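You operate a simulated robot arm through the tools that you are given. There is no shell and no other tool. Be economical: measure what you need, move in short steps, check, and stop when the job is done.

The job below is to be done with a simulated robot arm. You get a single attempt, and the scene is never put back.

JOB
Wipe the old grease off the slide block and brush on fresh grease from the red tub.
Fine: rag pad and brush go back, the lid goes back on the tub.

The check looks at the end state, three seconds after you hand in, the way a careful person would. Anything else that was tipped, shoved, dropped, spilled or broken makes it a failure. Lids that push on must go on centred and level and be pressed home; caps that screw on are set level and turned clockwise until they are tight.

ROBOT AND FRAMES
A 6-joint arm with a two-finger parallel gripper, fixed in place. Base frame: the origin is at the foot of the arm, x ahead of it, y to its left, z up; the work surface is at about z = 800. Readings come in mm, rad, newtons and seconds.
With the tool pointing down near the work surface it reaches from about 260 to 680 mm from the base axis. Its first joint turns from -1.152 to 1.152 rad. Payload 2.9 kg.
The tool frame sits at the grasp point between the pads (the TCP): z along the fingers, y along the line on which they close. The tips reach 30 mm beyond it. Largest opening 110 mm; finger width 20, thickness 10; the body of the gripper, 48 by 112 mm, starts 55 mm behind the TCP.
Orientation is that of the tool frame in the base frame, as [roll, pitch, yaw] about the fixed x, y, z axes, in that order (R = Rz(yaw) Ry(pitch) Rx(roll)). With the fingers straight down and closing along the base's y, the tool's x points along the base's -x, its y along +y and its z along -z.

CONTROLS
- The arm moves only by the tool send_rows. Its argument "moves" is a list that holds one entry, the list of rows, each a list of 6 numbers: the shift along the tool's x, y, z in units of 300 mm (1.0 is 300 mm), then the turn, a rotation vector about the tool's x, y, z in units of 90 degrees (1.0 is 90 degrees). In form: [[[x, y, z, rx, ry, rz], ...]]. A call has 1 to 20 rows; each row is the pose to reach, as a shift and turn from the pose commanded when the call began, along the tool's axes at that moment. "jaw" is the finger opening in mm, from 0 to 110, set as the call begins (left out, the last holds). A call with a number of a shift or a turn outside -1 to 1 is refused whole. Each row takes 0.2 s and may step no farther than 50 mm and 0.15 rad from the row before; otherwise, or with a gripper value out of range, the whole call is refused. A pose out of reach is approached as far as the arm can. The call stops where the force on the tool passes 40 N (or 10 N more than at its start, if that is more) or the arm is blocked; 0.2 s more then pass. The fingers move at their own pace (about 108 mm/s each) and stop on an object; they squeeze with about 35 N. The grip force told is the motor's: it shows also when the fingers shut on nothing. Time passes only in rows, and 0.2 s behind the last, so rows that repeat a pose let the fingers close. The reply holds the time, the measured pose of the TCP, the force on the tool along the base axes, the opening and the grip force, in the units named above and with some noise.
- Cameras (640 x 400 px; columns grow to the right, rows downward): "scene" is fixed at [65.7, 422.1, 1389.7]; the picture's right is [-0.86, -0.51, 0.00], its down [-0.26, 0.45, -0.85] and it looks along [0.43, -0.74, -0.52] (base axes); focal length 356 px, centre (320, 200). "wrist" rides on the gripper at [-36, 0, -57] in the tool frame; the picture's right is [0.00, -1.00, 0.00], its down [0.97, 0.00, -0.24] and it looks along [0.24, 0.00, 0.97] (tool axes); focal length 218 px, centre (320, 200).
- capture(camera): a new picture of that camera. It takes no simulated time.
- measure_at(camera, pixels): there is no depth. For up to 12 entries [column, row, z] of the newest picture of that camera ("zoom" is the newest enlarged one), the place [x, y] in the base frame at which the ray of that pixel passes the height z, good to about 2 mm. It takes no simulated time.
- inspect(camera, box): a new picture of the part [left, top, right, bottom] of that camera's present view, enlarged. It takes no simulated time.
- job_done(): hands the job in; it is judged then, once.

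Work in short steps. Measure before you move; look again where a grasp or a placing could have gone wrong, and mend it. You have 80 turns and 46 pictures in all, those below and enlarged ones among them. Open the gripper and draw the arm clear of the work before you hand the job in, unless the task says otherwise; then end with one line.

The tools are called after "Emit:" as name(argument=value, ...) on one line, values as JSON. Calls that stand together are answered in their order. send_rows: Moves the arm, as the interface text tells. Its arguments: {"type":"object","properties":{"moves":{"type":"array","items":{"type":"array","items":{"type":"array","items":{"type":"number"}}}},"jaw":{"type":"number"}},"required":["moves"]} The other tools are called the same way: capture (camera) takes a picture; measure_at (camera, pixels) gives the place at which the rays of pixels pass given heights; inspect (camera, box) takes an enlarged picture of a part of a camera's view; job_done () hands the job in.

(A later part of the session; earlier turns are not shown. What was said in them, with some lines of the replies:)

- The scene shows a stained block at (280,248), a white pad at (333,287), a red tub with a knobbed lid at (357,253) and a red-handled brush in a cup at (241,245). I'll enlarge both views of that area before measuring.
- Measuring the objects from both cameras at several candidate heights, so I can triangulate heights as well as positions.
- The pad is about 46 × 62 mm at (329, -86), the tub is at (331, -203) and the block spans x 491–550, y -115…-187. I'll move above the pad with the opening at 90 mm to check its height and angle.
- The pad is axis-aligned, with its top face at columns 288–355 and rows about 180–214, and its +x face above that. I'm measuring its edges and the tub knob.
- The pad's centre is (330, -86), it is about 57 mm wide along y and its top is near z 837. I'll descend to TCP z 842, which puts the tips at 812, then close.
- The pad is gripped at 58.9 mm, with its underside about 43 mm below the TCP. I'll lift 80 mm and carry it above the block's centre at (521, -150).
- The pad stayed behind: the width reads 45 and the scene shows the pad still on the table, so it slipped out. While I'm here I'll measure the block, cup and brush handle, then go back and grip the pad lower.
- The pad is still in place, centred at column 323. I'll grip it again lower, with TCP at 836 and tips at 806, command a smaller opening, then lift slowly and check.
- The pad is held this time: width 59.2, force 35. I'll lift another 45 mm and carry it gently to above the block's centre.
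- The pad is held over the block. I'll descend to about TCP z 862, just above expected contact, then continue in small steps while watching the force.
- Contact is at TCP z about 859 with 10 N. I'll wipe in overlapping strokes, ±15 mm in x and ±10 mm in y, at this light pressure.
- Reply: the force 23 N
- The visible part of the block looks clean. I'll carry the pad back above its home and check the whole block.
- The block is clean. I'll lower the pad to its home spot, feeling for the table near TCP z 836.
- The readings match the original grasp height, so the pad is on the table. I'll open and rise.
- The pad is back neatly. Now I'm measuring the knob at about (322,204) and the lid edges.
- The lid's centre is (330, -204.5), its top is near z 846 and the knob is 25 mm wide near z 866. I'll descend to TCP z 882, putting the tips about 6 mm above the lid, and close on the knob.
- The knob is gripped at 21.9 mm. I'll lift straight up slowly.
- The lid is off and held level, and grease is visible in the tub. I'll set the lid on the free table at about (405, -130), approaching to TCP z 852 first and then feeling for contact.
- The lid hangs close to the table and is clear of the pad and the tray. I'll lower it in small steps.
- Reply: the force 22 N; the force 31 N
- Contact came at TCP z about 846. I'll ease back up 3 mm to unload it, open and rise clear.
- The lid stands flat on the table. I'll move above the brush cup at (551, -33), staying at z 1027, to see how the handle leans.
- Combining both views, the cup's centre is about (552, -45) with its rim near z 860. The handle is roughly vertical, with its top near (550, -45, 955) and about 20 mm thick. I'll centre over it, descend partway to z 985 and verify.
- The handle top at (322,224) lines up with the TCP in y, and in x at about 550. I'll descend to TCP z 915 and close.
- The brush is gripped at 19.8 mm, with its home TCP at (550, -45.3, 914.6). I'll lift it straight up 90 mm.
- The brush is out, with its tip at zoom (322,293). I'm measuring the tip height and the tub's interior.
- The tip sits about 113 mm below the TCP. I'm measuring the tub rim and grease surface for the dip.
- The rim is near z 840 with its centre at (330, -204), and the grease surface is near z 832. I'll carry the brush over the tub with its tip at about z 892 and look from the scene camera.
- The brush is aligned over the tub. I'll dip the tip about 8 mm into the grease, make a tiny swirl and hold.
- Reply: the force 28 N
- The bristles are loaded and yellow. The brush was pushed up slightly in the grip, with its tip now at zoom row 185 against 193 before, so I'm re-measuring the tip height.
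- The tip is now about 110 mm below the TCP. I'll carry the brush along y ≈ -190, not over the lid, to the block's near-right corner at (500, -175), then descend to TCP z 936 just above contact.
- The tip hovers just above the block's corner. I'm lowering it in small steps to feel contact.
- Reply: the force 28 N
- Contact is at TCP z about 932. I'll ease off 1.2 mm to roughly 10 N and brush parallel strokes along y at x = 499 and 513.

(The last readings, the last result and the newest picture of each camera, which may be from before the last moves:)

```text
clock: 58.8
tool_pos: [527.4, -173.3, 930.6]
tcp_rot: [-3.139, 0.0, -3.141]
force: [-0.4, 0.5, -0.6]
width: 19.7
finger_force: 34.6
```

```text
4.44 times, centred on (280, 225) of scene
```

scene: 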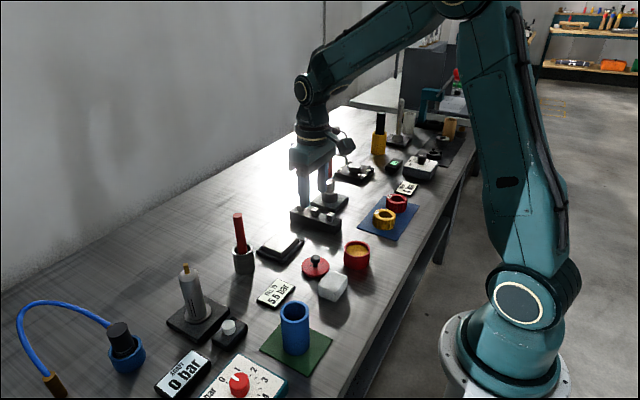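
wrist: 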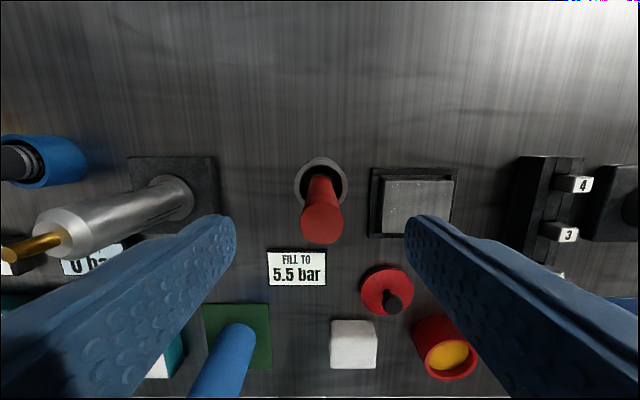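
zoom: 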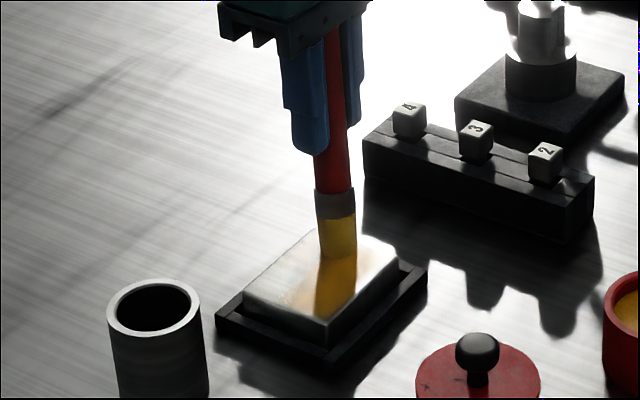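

Grease is going on, but the force is now zero because the brush slid up a little. I'll press 2 mm lower and do the x = 527 and 541 strokes.

Emit:
send_rows(moves=[[[0, 0, 0.005, 0, 0, 0], [0, 0.029, 0.007, 0, 0, 0], [0, 0.058, 0.007, 0, 0, 0], [0, 0.087, 0.007, 0, 0, 0], [0, 0.116, 0.007, 0, 0, 0], [0, 0.145, 0.007, 0, 0, 0], [0, 0.173, 0.007, 0, 0, 0], [-0.023, 0.173, 0.007, 0, 0, 0], [-0.045, 0.173, 0.007, 0, 0, 0], [-0.045, 0.145, 0.007, 0, 0, 0], [-0.045, 0.116, 0.007, 0, 0, 0], [-0.045, 0.087, 0.007, 0, 0, 0], [-0.045, 0.058, 0.007, 0, 0, 0], [-0.045, 0.029, 0.007, 0, 0, 0], [-0.045, 0, 0.007, 0, 0, 0]]])

Emit:
send_rows(moves=[[[0, 0, -0.05, 0, 0, 0], [0, 0, -0.15, 0, 0, 0], [0.1, 0, -0.2, 0, 0, 0], [0.2, -0.05, -0.23, 0, 0, 0], [0.3, -0.05, -0.23, 0, 0, 0], [0.4, -0.05, -0.23, 0, 0, 0], [0.4, -0.05, -0.23, 0, 0, 0]]])

Emit:
inspect(camera="scene", box=[230, 205, 330, 275])

```text
clock: 62.0
tool_pos: [540.1, -174.3, 927.5]
tcp_rot: [-3.14, 0.0, 3.141]
force: [0.2, 2.0, 6.7]
width: 19.8
finger_force: 35.3
```

```text
clock: 63.6
tool_pos: [419.6, -189.1, 998.9]
tcp_rot: [-3.141, 0.001, -3.141]
force: [-0.2, 0.1, -0.6]
width: 20.0
finger_force: 34.7
```

```text
5.71 times, centred on (280, 240) of scene
```

zoom: 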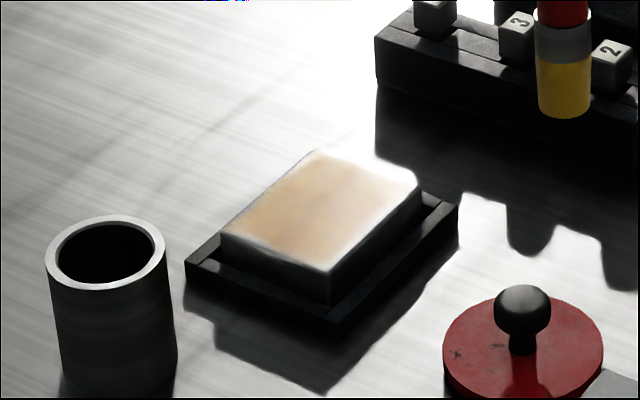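

The middle and far side look coated, but the near edge (low x) looks bare, and glare makes it unclear. I'm checking with the wrist camera.

Emit:
capture(camera="wrist")

Emit:
inspect(camera="wrist", box=[220, 0, 380, 100])

```text
13 pictures are left
```

wrist: 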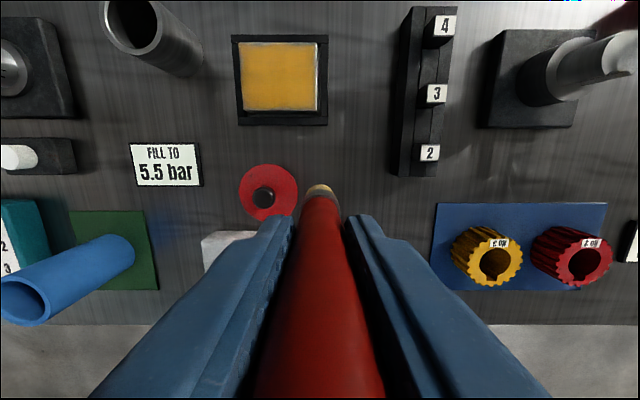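

```text
4.00 times, centred on (300, 50) of wrist
```

zoom: 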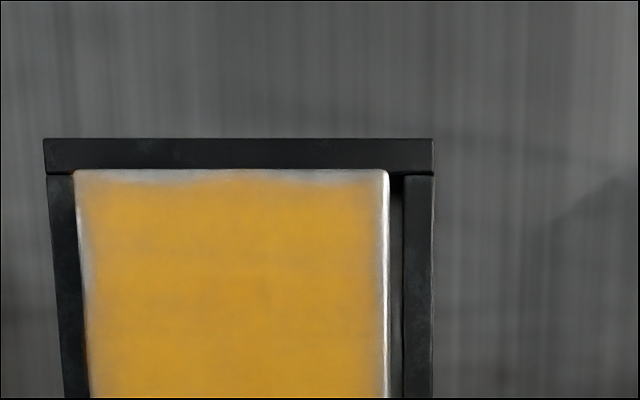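

The block is evenly coated across its whole face. I'll return the brush to above the cup at (550, -45.3).

Emit:
send_rows(moves=[[[-0.04, 0.044, 0, 0, 0, 0], [-0.11, 0.121, 0, 0, 0, 0], [-0.18, 0.198, 0, 0, 0, 0], [-0.25, 0.275, 0, 0, 0, 0], [-0.32, 0.352, 0, 0, 0, 0], [-0.38, 0.418, 0, 0, 0, 0], [-0.42, 0.462, 0, 0, 0, 0], [-0.435, 0.479, 0, 0, 0, 0], [-0.435, 0.479, 0, 0, 0, 0]]])

Emit:
inspect(camera="scene", box=[180, 180, 300, 280])

```text
clock: 65.6
tool_pos: [550.2, -45.1, 996.1]
tcp_rot: [3.141, 0.0, -3.141]
force: [0.2, -0.2, -0.1]
width: 19.6
finger_force: 35.0
```

```text
4.00 times, centred on (240, 230) of scene
```

zoom: 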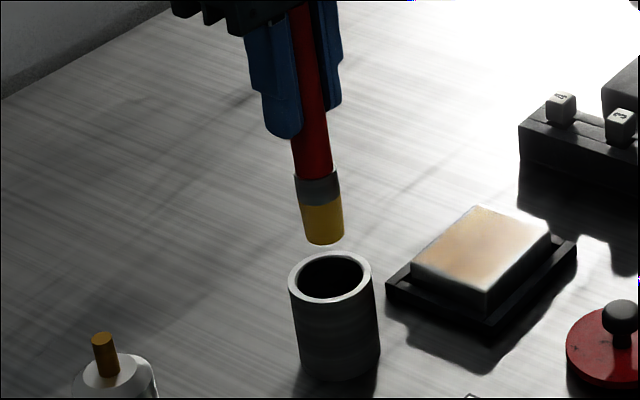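

The brush is over the cup just as when it was lifted out. I'll descend to z 914, then feel for the cup floor.

Emit:
send_rows(moves=[[[0, 0, 0.04, 0, 0, 0], [0, 0, 0.09, 0, 0, 0], [0, 0, 0.14, 0, 0, 0], [0, 0, 0.19, 0, 0, 0], [0, 0, 0.24, 0, 0, 0], [0, 0, 0.267, 0, 0, 0], [0, 0, 0.267, 0, 0, 0]]])

Emit:
send_rows(moves=[[[0, 0, 0.01, 0, 0, 0], [0, 0, 0.01, 0, 0, 0]]])

Emit:
send_rows(moves=[[[0, 0, 0.008, 0, 0, 0], [0, 0, 0.008, 0, 0, 0]]])

```text
clock: 67.2
tool_pos: [551.4, -46.5, 917.1]
tcp_rot: [-3.141, -0.001, -3.141]
force: [-1.3, 0.0, -0.8]
width: 20.0
finger_force: 35.3
```

```text
clock: 67.8
tool_pos: [551.1, -45.2, 913.9]
tcp_rot: [3.141, 0.0, 3.141]
force: [0.3, -1.3, -0.6]
width: 19.7
finger_force: 34.6
```

```text
clock: 68.4
tool_pos: [552.2, -43.7, 913.4]
tcp_rot: [-3.141, 0.0, 3.141]
force: [-0.4, 0.0, 1.2]
width: 19.7
finger_force: 34.8
```

No contact yet at z 913, which is expected because the handle slid up in the grip. Continuing down in small steps.

Emit:
send_rows(moves=[[[0, 0, 0.008, 0, 0, 0], [0, 0, 0.008, 0, 0, 0]]])

Emit:
send_rows(moves=[[[0, 0, 0.008, 0, 0, 0], [0, 0, 0.008, 0, 0, 0]]])

Emit:
send_rows(moves=[[[0, 0, 0.005, 0, 0, 0], [0, 0, 0.005, 0, 0, 0]]])

```text
clock: 69.0
tool_pos: [550.9, -45.1, 911.7]
tcp_rot: [3.141, 0.003, 3.142]
force: [-5.1, 1.2, 20.4]
width: 19.6
finger_force: 34.5
```

```text
clock: 69.6
tool_pos: [553.7, -45.9, 910.2]
tcp_rot: [3.141, 0.008, -3.139]
force: [0.2, 0.4, 28.8]
width: 19.8
finger_force: 35.3
```

```text
clock: 70.2
tool_pos: [551.5, -44.7, 909.3]
tcp_rot: [-3.14, 0.007, -3.141]
force: [1.6, -1.5, 27.6]
width: 19.6
finger_force: 34.9
```

The brush is on the cup floor. I'll ease up to unload it, then open and rise straight up clear of the handle.

Emit:
send_rows(moves=[[[0, 0, -0.011, 0, 0, 0], [0, 0, -0.011, 0, 0, 0]]])

Emit:
send_rows(moves=[[[0, 0, 0, 0, 0, 0], [0, 0, 0, 0, 0, 0], [0, 0, 0, 0, 0, 0], [0, 0, -0.06, 0, 0, 0], [0, 0, -0.18, 0, 0, 0], [0, 0, -0.3, 0, 0, 0], [0, 0, -0.42, 0, 0, 0], [0, 0, -0.42, 0, 0, 0]]], jaw=70)

Emit:
inspect(camera="scene", box=[200, 190, 400, 315])

```text
clock: 70.8
tool_pos: [549.5, -45.9, 908.7]
tcp_rot: [-3.14, -0.003, 3.141]
force: [2.0, 0.9, 8.5]
width: 19.7
finger_force: 34.9
```

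```text
clock: 72.6
tool_pos: [551.2, -46.1, 1035.5]
tcp_rot: [-3.14, -0.001, 3.141]
force: [0.8, 0.9, 0.3]
width: 70.1
finger_force: 0.0
```

```text
3.20 times, centred on (300, 252) of scene
```

zoom: 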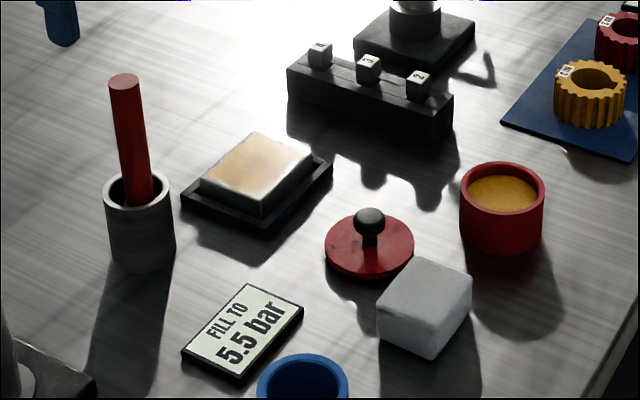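

The brush is back in the cup. Next, the lid: I'll move above it at (405, -130) and measure the knob.

Emit:
send_rows(moves=[[[0.12, -0.07, 0, 0, 0, 0], [0.24, -0.14, 0, 0, 0, 0], [0.36, -0.21, 0.05, 0, 0, 0], [0.45, -0.26, 0.15, 0, 0, 0], [0.487, -0.28, 0.25, 0, 0, 0], [0.487, -0.28, 0.35, 0, 0, 0], [0.487, -0.28, 0.35, 0, 0, 0]]], jaw=60)

Emit:
capture(camera="wrist")

```text
clock: 74.2
tool_pos: [404.5, -129.6, 928.4]
tcp_rot: [-3.141, 0.0, -3.141]
force: [-0.1, 0.4, 0.5]
width: 60.1
finger_force: 0.0
```

```text
9 pictures are left
```

wrist: 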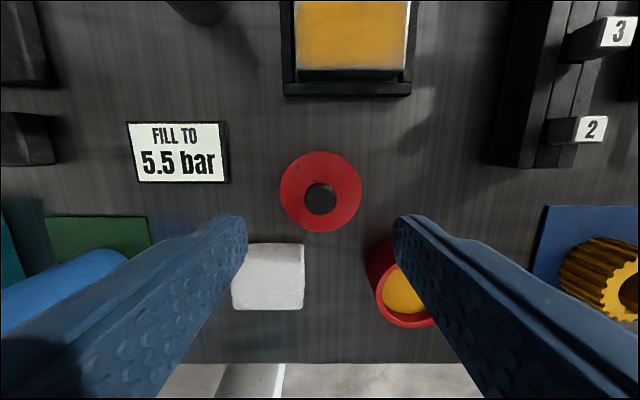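

The knob is centred at (320,198). I'm measuring it before gripping, so the lid's x position in the grip is known.

Emit:
measure_at(camera="wrist", pixels=[[320, 198, 838], [320, 198, 833], [320, 152, 810], [320, 231, 810], [280, 192, 810], [361, 192, 810]])

Emit:
send_rows(moves=[[[0, 0, 0.1, 0, 0, 0], [0, 0, 0.2, 0, 0, 0], [0, 0, 0.26, 0, 0, 0], [0, 0, 0.274, 0, 0, 0], [0, 0, 0.274, 0, 0, 0]]])

```text
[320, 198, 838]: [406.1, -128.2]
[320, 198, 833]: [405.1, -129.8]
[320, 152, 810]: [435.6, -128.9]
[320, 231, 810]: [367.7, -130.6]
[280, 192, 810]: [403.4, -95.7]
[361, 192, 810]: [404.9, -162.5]
```

```text
clock: 75.4
tool_pos: [404.5, -129.3, 846.3]
tcp_rot: [-3.141, 0.001, 3.141]
force: [0.2, 0.1, 0.4]
width: 59.9
finger_force: 0.0
```

The TCP is centred on the knob at the same grip height as before. I'll close, lift 90 mm and carry the lid back over the tub.

Emit:
send_rows(moves=[[[0, 0, 0, 0, 0, 0], [0, 0, 0, 0, 0, 0], [0, 0, 0, 0, 0, 0], [0, 0, 0, 0, 0, 0]]], jaw=0)

Emit:
send_rows(moves=[[[0, 0, -0.02, 0, 0, 0], [0, 0, -0.06, 0, 0, 0], [0, 0, -0.12, 0, 0, 0], [0, 0, -0.2, 0, 0, 0], [0, 0, -0.27, 0, 0, 0], [0, 0, -0.3, 0, 0, 0], [0.05, -0.05, -0.3, 0, 0, 0], [0.12, -0.12, -0.3, 0, 0, 0], [0.19, -0.19, -0.3, 0, 0, 0], [0.235, -0.235, -0.3, 0, 0, 0], [0.248, -0.248, -0.3, 0, 0, 0], [0.248, -0.248, -0.3, 0, 0, 0]]])

Emit:
inspect(camera="scene", box=[280, 190, 440, 290])

```text
clock: 76.4
tool_pos: [405.3, -128.8, 848.5]
tcp_rot: [-3.141, -0.001, 3.141]
force: [0.0, -0.7, 0.0]
width: 22.1
finger_force: 34.5
```

```text
clock: 79.0
tool_pos: [330.5, -203.7, 939.3]
tcp_rot: [-3.14, 0.0, -3.14]
force: [0.7, 0.9, -0.1]
width: 22.3
finger_force: 35.0
```

```text
4.00 times, centred on (360, 240) of scene
```

zoom: 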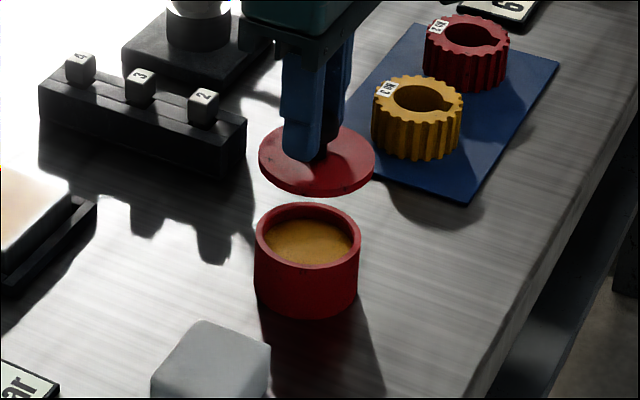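

The lid is held above the tub. I'll lower it to TCP z 893, where the plug is just above the rim, and check the centring.

Emit:
send_rows(moves=[[[0, 0, 0.05, 0, 0, 0], [0, 0, 0.1, 0, 0, 0], [0, 0, 0.14, 0, 0, 0], [0, 0, 0.154, 0, 0, 0], [0, 0, 0.154, 0, 0, 0]]])

Emit:
inspect(camera="scene", box=[310, 220, 410, 290])

Emit:
capture(camera="wrist")

```text
clock: 80.2
tool_pos: [330.4, -204.4, 891.5]
tcp_rot: [3.141, 0.0, -3.139]
force: [-0.4, 0.1, -0.9]
width: 22.3
finger_force: 34.7
```

```text
5.71 times, centred on (360, 255) of scene
```

zoom: 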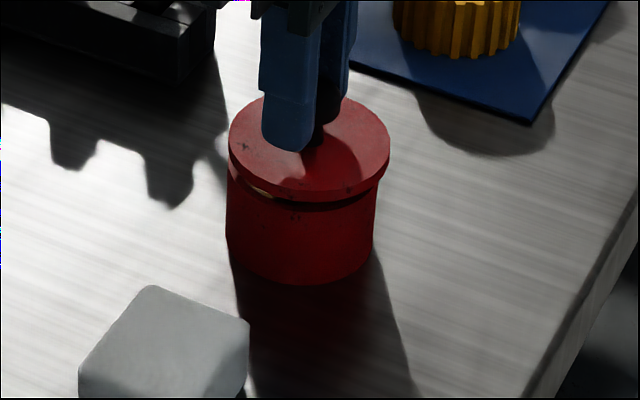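

```text
6 pictures are left
```

wrist: 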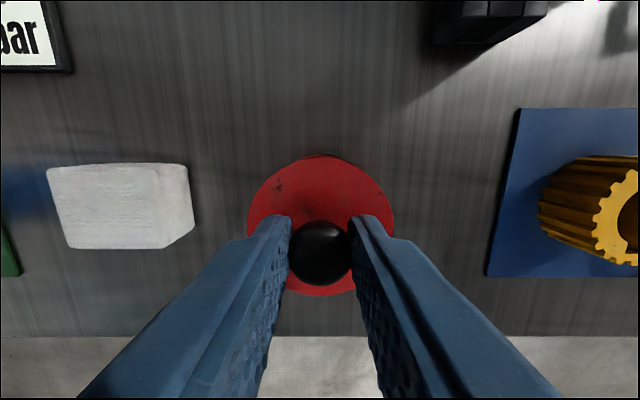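

The lid's outline is about 2 mm right of the tub in the scene view, columns 229–390 against a rim of 227–379. The wrist view shows a sliver of tub beyond the far edge, so I'll shift +1.5 mm in x and +0.6 mm in y, then ease down while watching the force.

Emit:
send_rows(moves=[[[-0.005, 0.002, 0, 0, 0, 0], [-0.005, 0.002, 0.01, 0, 0, 0], [-0.005, 0.002, 0.015, 0, 0, 0], [-0.005, 0.002, 0.015, 0, 0, 0]]])

Emit:
send_rows(moves=[[[0, 0, 0.005, 0, 0, 0], [0, 0, 0.005, 0, 0, 0]]])

Emit:
send_rows(moves=[[[0, 0, 0.005, 0, 0, 0], [0, 0, 0.005, 0, 0, 0]]])

```text
clock: 81.2
tool_pos: [332.6, -203.3, 888.2]
tcp_rot: [-3.141, -0.001, 3.14]
force: [0.1, 0.2, -0.3]
width: 22.0
finger_force: 34.6
```

```text
clock: 81.8
tool_pos: [332.8, -203.3, 886.4]
tcp_rot: [-3.141, 0.0, 3.14]
force: [-0.5, 0.3, -1.1]
width: 21.9
finger_force: 34.9
```

```text
clock: 82.4
tool_pos: [331.9, -203.3, 884.3]
tcp_rot: [-3.141, 0.001, 3.141]
force: [0.2, 0.1, 0.0]
width: 22.2
finger_force: 34.8
```

There's no resistance at z 884, so the plug is entering cleanly. Continuing down in small steps until it seats.

Emit:
send_rows(moves=[[[0, 0, 0.005, 0, 0, 0], [0, 0, 0.005, 0, 0, 0]]])

Emit:
send_rows(moves=[[[0, 0, 0.005, 0, 0, 0], [0, 0, 0.005, 0, 0, 0]]])

Emit:
inspect(camera="scene", box=[310, 220, 410, 290])

```text
clock: 83.0
tool_pos: [332.9, -202.4, 884.2]
tcp_rot: [3.141, -0.002, -3.141]
force: [-1.9, 1.3, 10.2]
width: 22.3
finger_force: 34.9
```

```text
clock: 83.6
tool_pos: [332.6, -204.5, 881.6]
tcp_rot: [-3.14, 0.002, 3.14]
force: [-4.3, 3.4, 29.6]
width: 22.2
finger_force: 34.8
```

```text
5.71 times, centred on (360, 255) of scene
```

zoom: 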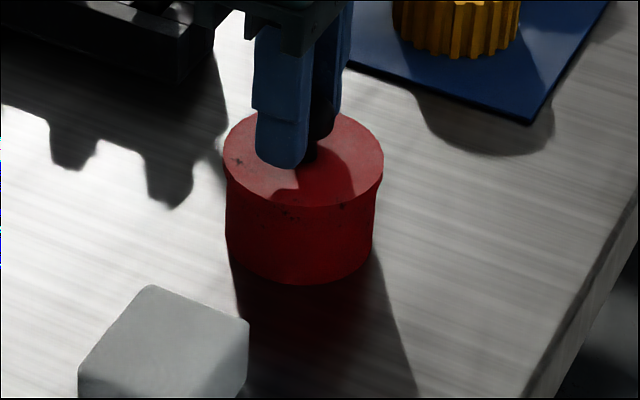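

The lid now sits centred, columns 224–384 over the tub's 226–377, with no gap. I'll press once more to make sure it's home.

Emit:
send_rows(moves=[[[0, 0, 0.005, 0, 0, 0], [0, 0, 0.008, 0, 0, 0], [0, 0, 0.008, 0, 0, 0]]])

```text
clock: 84.4
tool_pos: [332.5, -204.1, 878.6]
tcp_rot: [-3.14, 0.003, 3.142]
force: [-0.6, 1.7, 30.6]
width: 21.9
finger_force: 34.8
```

The force levels off at 30 N because the fingers slip on the knob. I'll ease up, release, then press the knob's top with the closed fingertips.

Emit:
send_rows(moves=[[[0, 0, -0.012, 0, 0, 0], [0, 0, -0.012, 0, 0, 0]]])

Emit:
send_rows(moves=[[[0, 0, 0, 0, 0, 0], [0, 0, 0, 0, 0, 0], [0, 0, -0.05, 0, 0, 0], [0, 0, -0.12, 0, 0, 0], [0, 0, -0.18, 0, 0, 0], [0, 0, -0.18, 0, 0, 0]]], jaw=60)

Emit:
inspect(camera="scene", box=[310, 220, 410, 290])

```text
clock: 85.0
tool_pos: [332.1, -203.5, 881.7]
tcp_rot: [3.14, -0.001, 3.141]
force: [0.3, -0.5, -1.0]
width: 22.2
finger_force: 35.2
```

```text
clock: 86.4
tool_pos: [334.0, -203.1, 936.5]
tcp_rot: [3.141, 0.0, 3.141]
force: [0.3, 0.4, -0.1]
width: 60.2
finger_force: 0.0
```

```text
5.71 times, centred on (360, 255) of scene
```

zoom: 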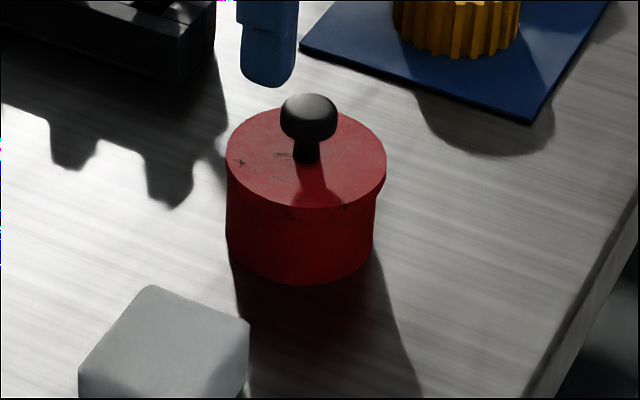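

The lid's outline now matches its original one to within half a pixel, spanning 343.6–371.8 against 343.3–371.3. I'll close the fingers and press straight down on the knob's top to be sure it's home.

Emit:
send_rows(moves=[[[0.006, -0.002, 0, 0, 0, 0], [0.006, -0.002, 0, 0, 0, 0], [0.006, -0.002, 0.05, 0, 0, 0], [0.006, -0.002, 0.08, 0, 0, 0], [0.006, -0.002, 0.09, 0, 0, 0], [0.006, -0.002, 0.09, 0, 0, 0]]], jaw=0)

Emit:
send_rows(moves=[[[0, 0, 0.006, 0, 0, 0], [0, 0, 0.012, 0, 0, 0], [0, 0, 0.018, 0, 0, 0], [0, 0, 0.024, 0, 0, 0], [0, 0, 0.03, 0, 0, 0], [0, 0, 0.036, 0, 0, 0]]])

```text
clock: 87.8
tool_pos: [330.8, -203.5, 909.6]
tcp_rot: [-3.141, 0.001, -3.14]
force: [1.2, -0.2, -0.1]
width: 0.0
finger_force: 35.5
```

```text
clock: 89.2
tool_pos: [331.4, -204.6, 901.1]
tcp_rot: [-3.141, 0.003, 3.141]
force: [-2.4, 1.3, 9.4]
width: 0.0
finger_force: 34.9
stopped in row 6: the force on the tool passed its limit (the readings are from after the stop); the commanded pose is now the measured one
```

The press went past 40 N, so the lid is home. I'll rise, open the gripper, draw clear and take final looks.

Emit:
send_rows(moves=[[[0, 0, -0.03, 0, 0, 0], [0, 0, -0.1, 0, 0, 0], [0, 0, -0.25, 0, 0, 0], [0, 0, -0.4, 0, 0, 0], [0, 0, -0.55, 0, 0, 0], [0, 0, -0.7, 0, 0, 0], [0, 0, -0.85, 0, 0, 0], [0, 0, -0.85, 0, 0, 0]]], jaw=100)

Emit:
inspect(camera="scene", box=[200, 190, 400, 315])

Emit:
inspect(camera="wrist", box=[190, 0, 390, 200])

```text
clock: 91.0
tool_pos: [330.6, -203.8, 1156.9]
tcp_rot: [3.141, 0.001, -3.141]
force: [0.4, 0.2, -0.4]
width: 100.1
finger_force: 0.0
```

```text
3.20 times, centred on (300, 252) of scene
```

zoom: 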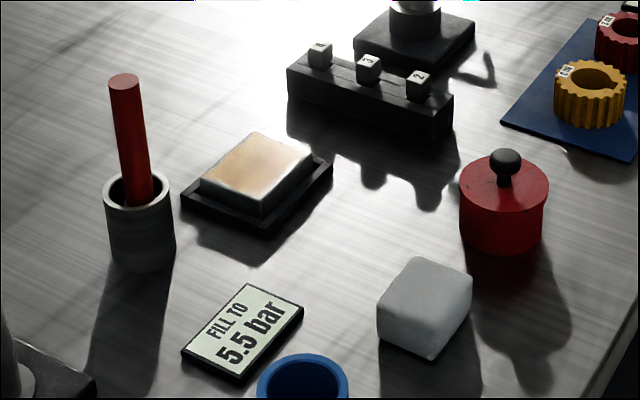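

```text
2.00 times, centred on (290, 100) of wrist
```

zoom: 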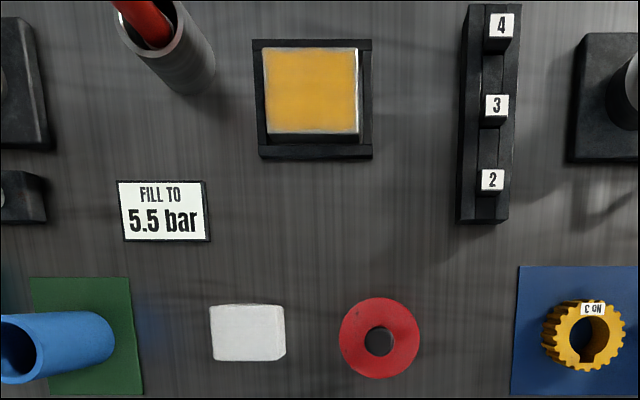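

The final views show everything in place: the block is coated, the lid is seated as at the start, and the pad and brush are back. The gripper is open and clear, so I'm handing in.

Emit:
job_done()

```text
The job is handed in.
```

The old grease is wiped off the slide block and fresh grease from the red tub is brushed over its face except for thin edge strips; the rag pad and brush are back in place, and the lid is back on the tub and pressed home.
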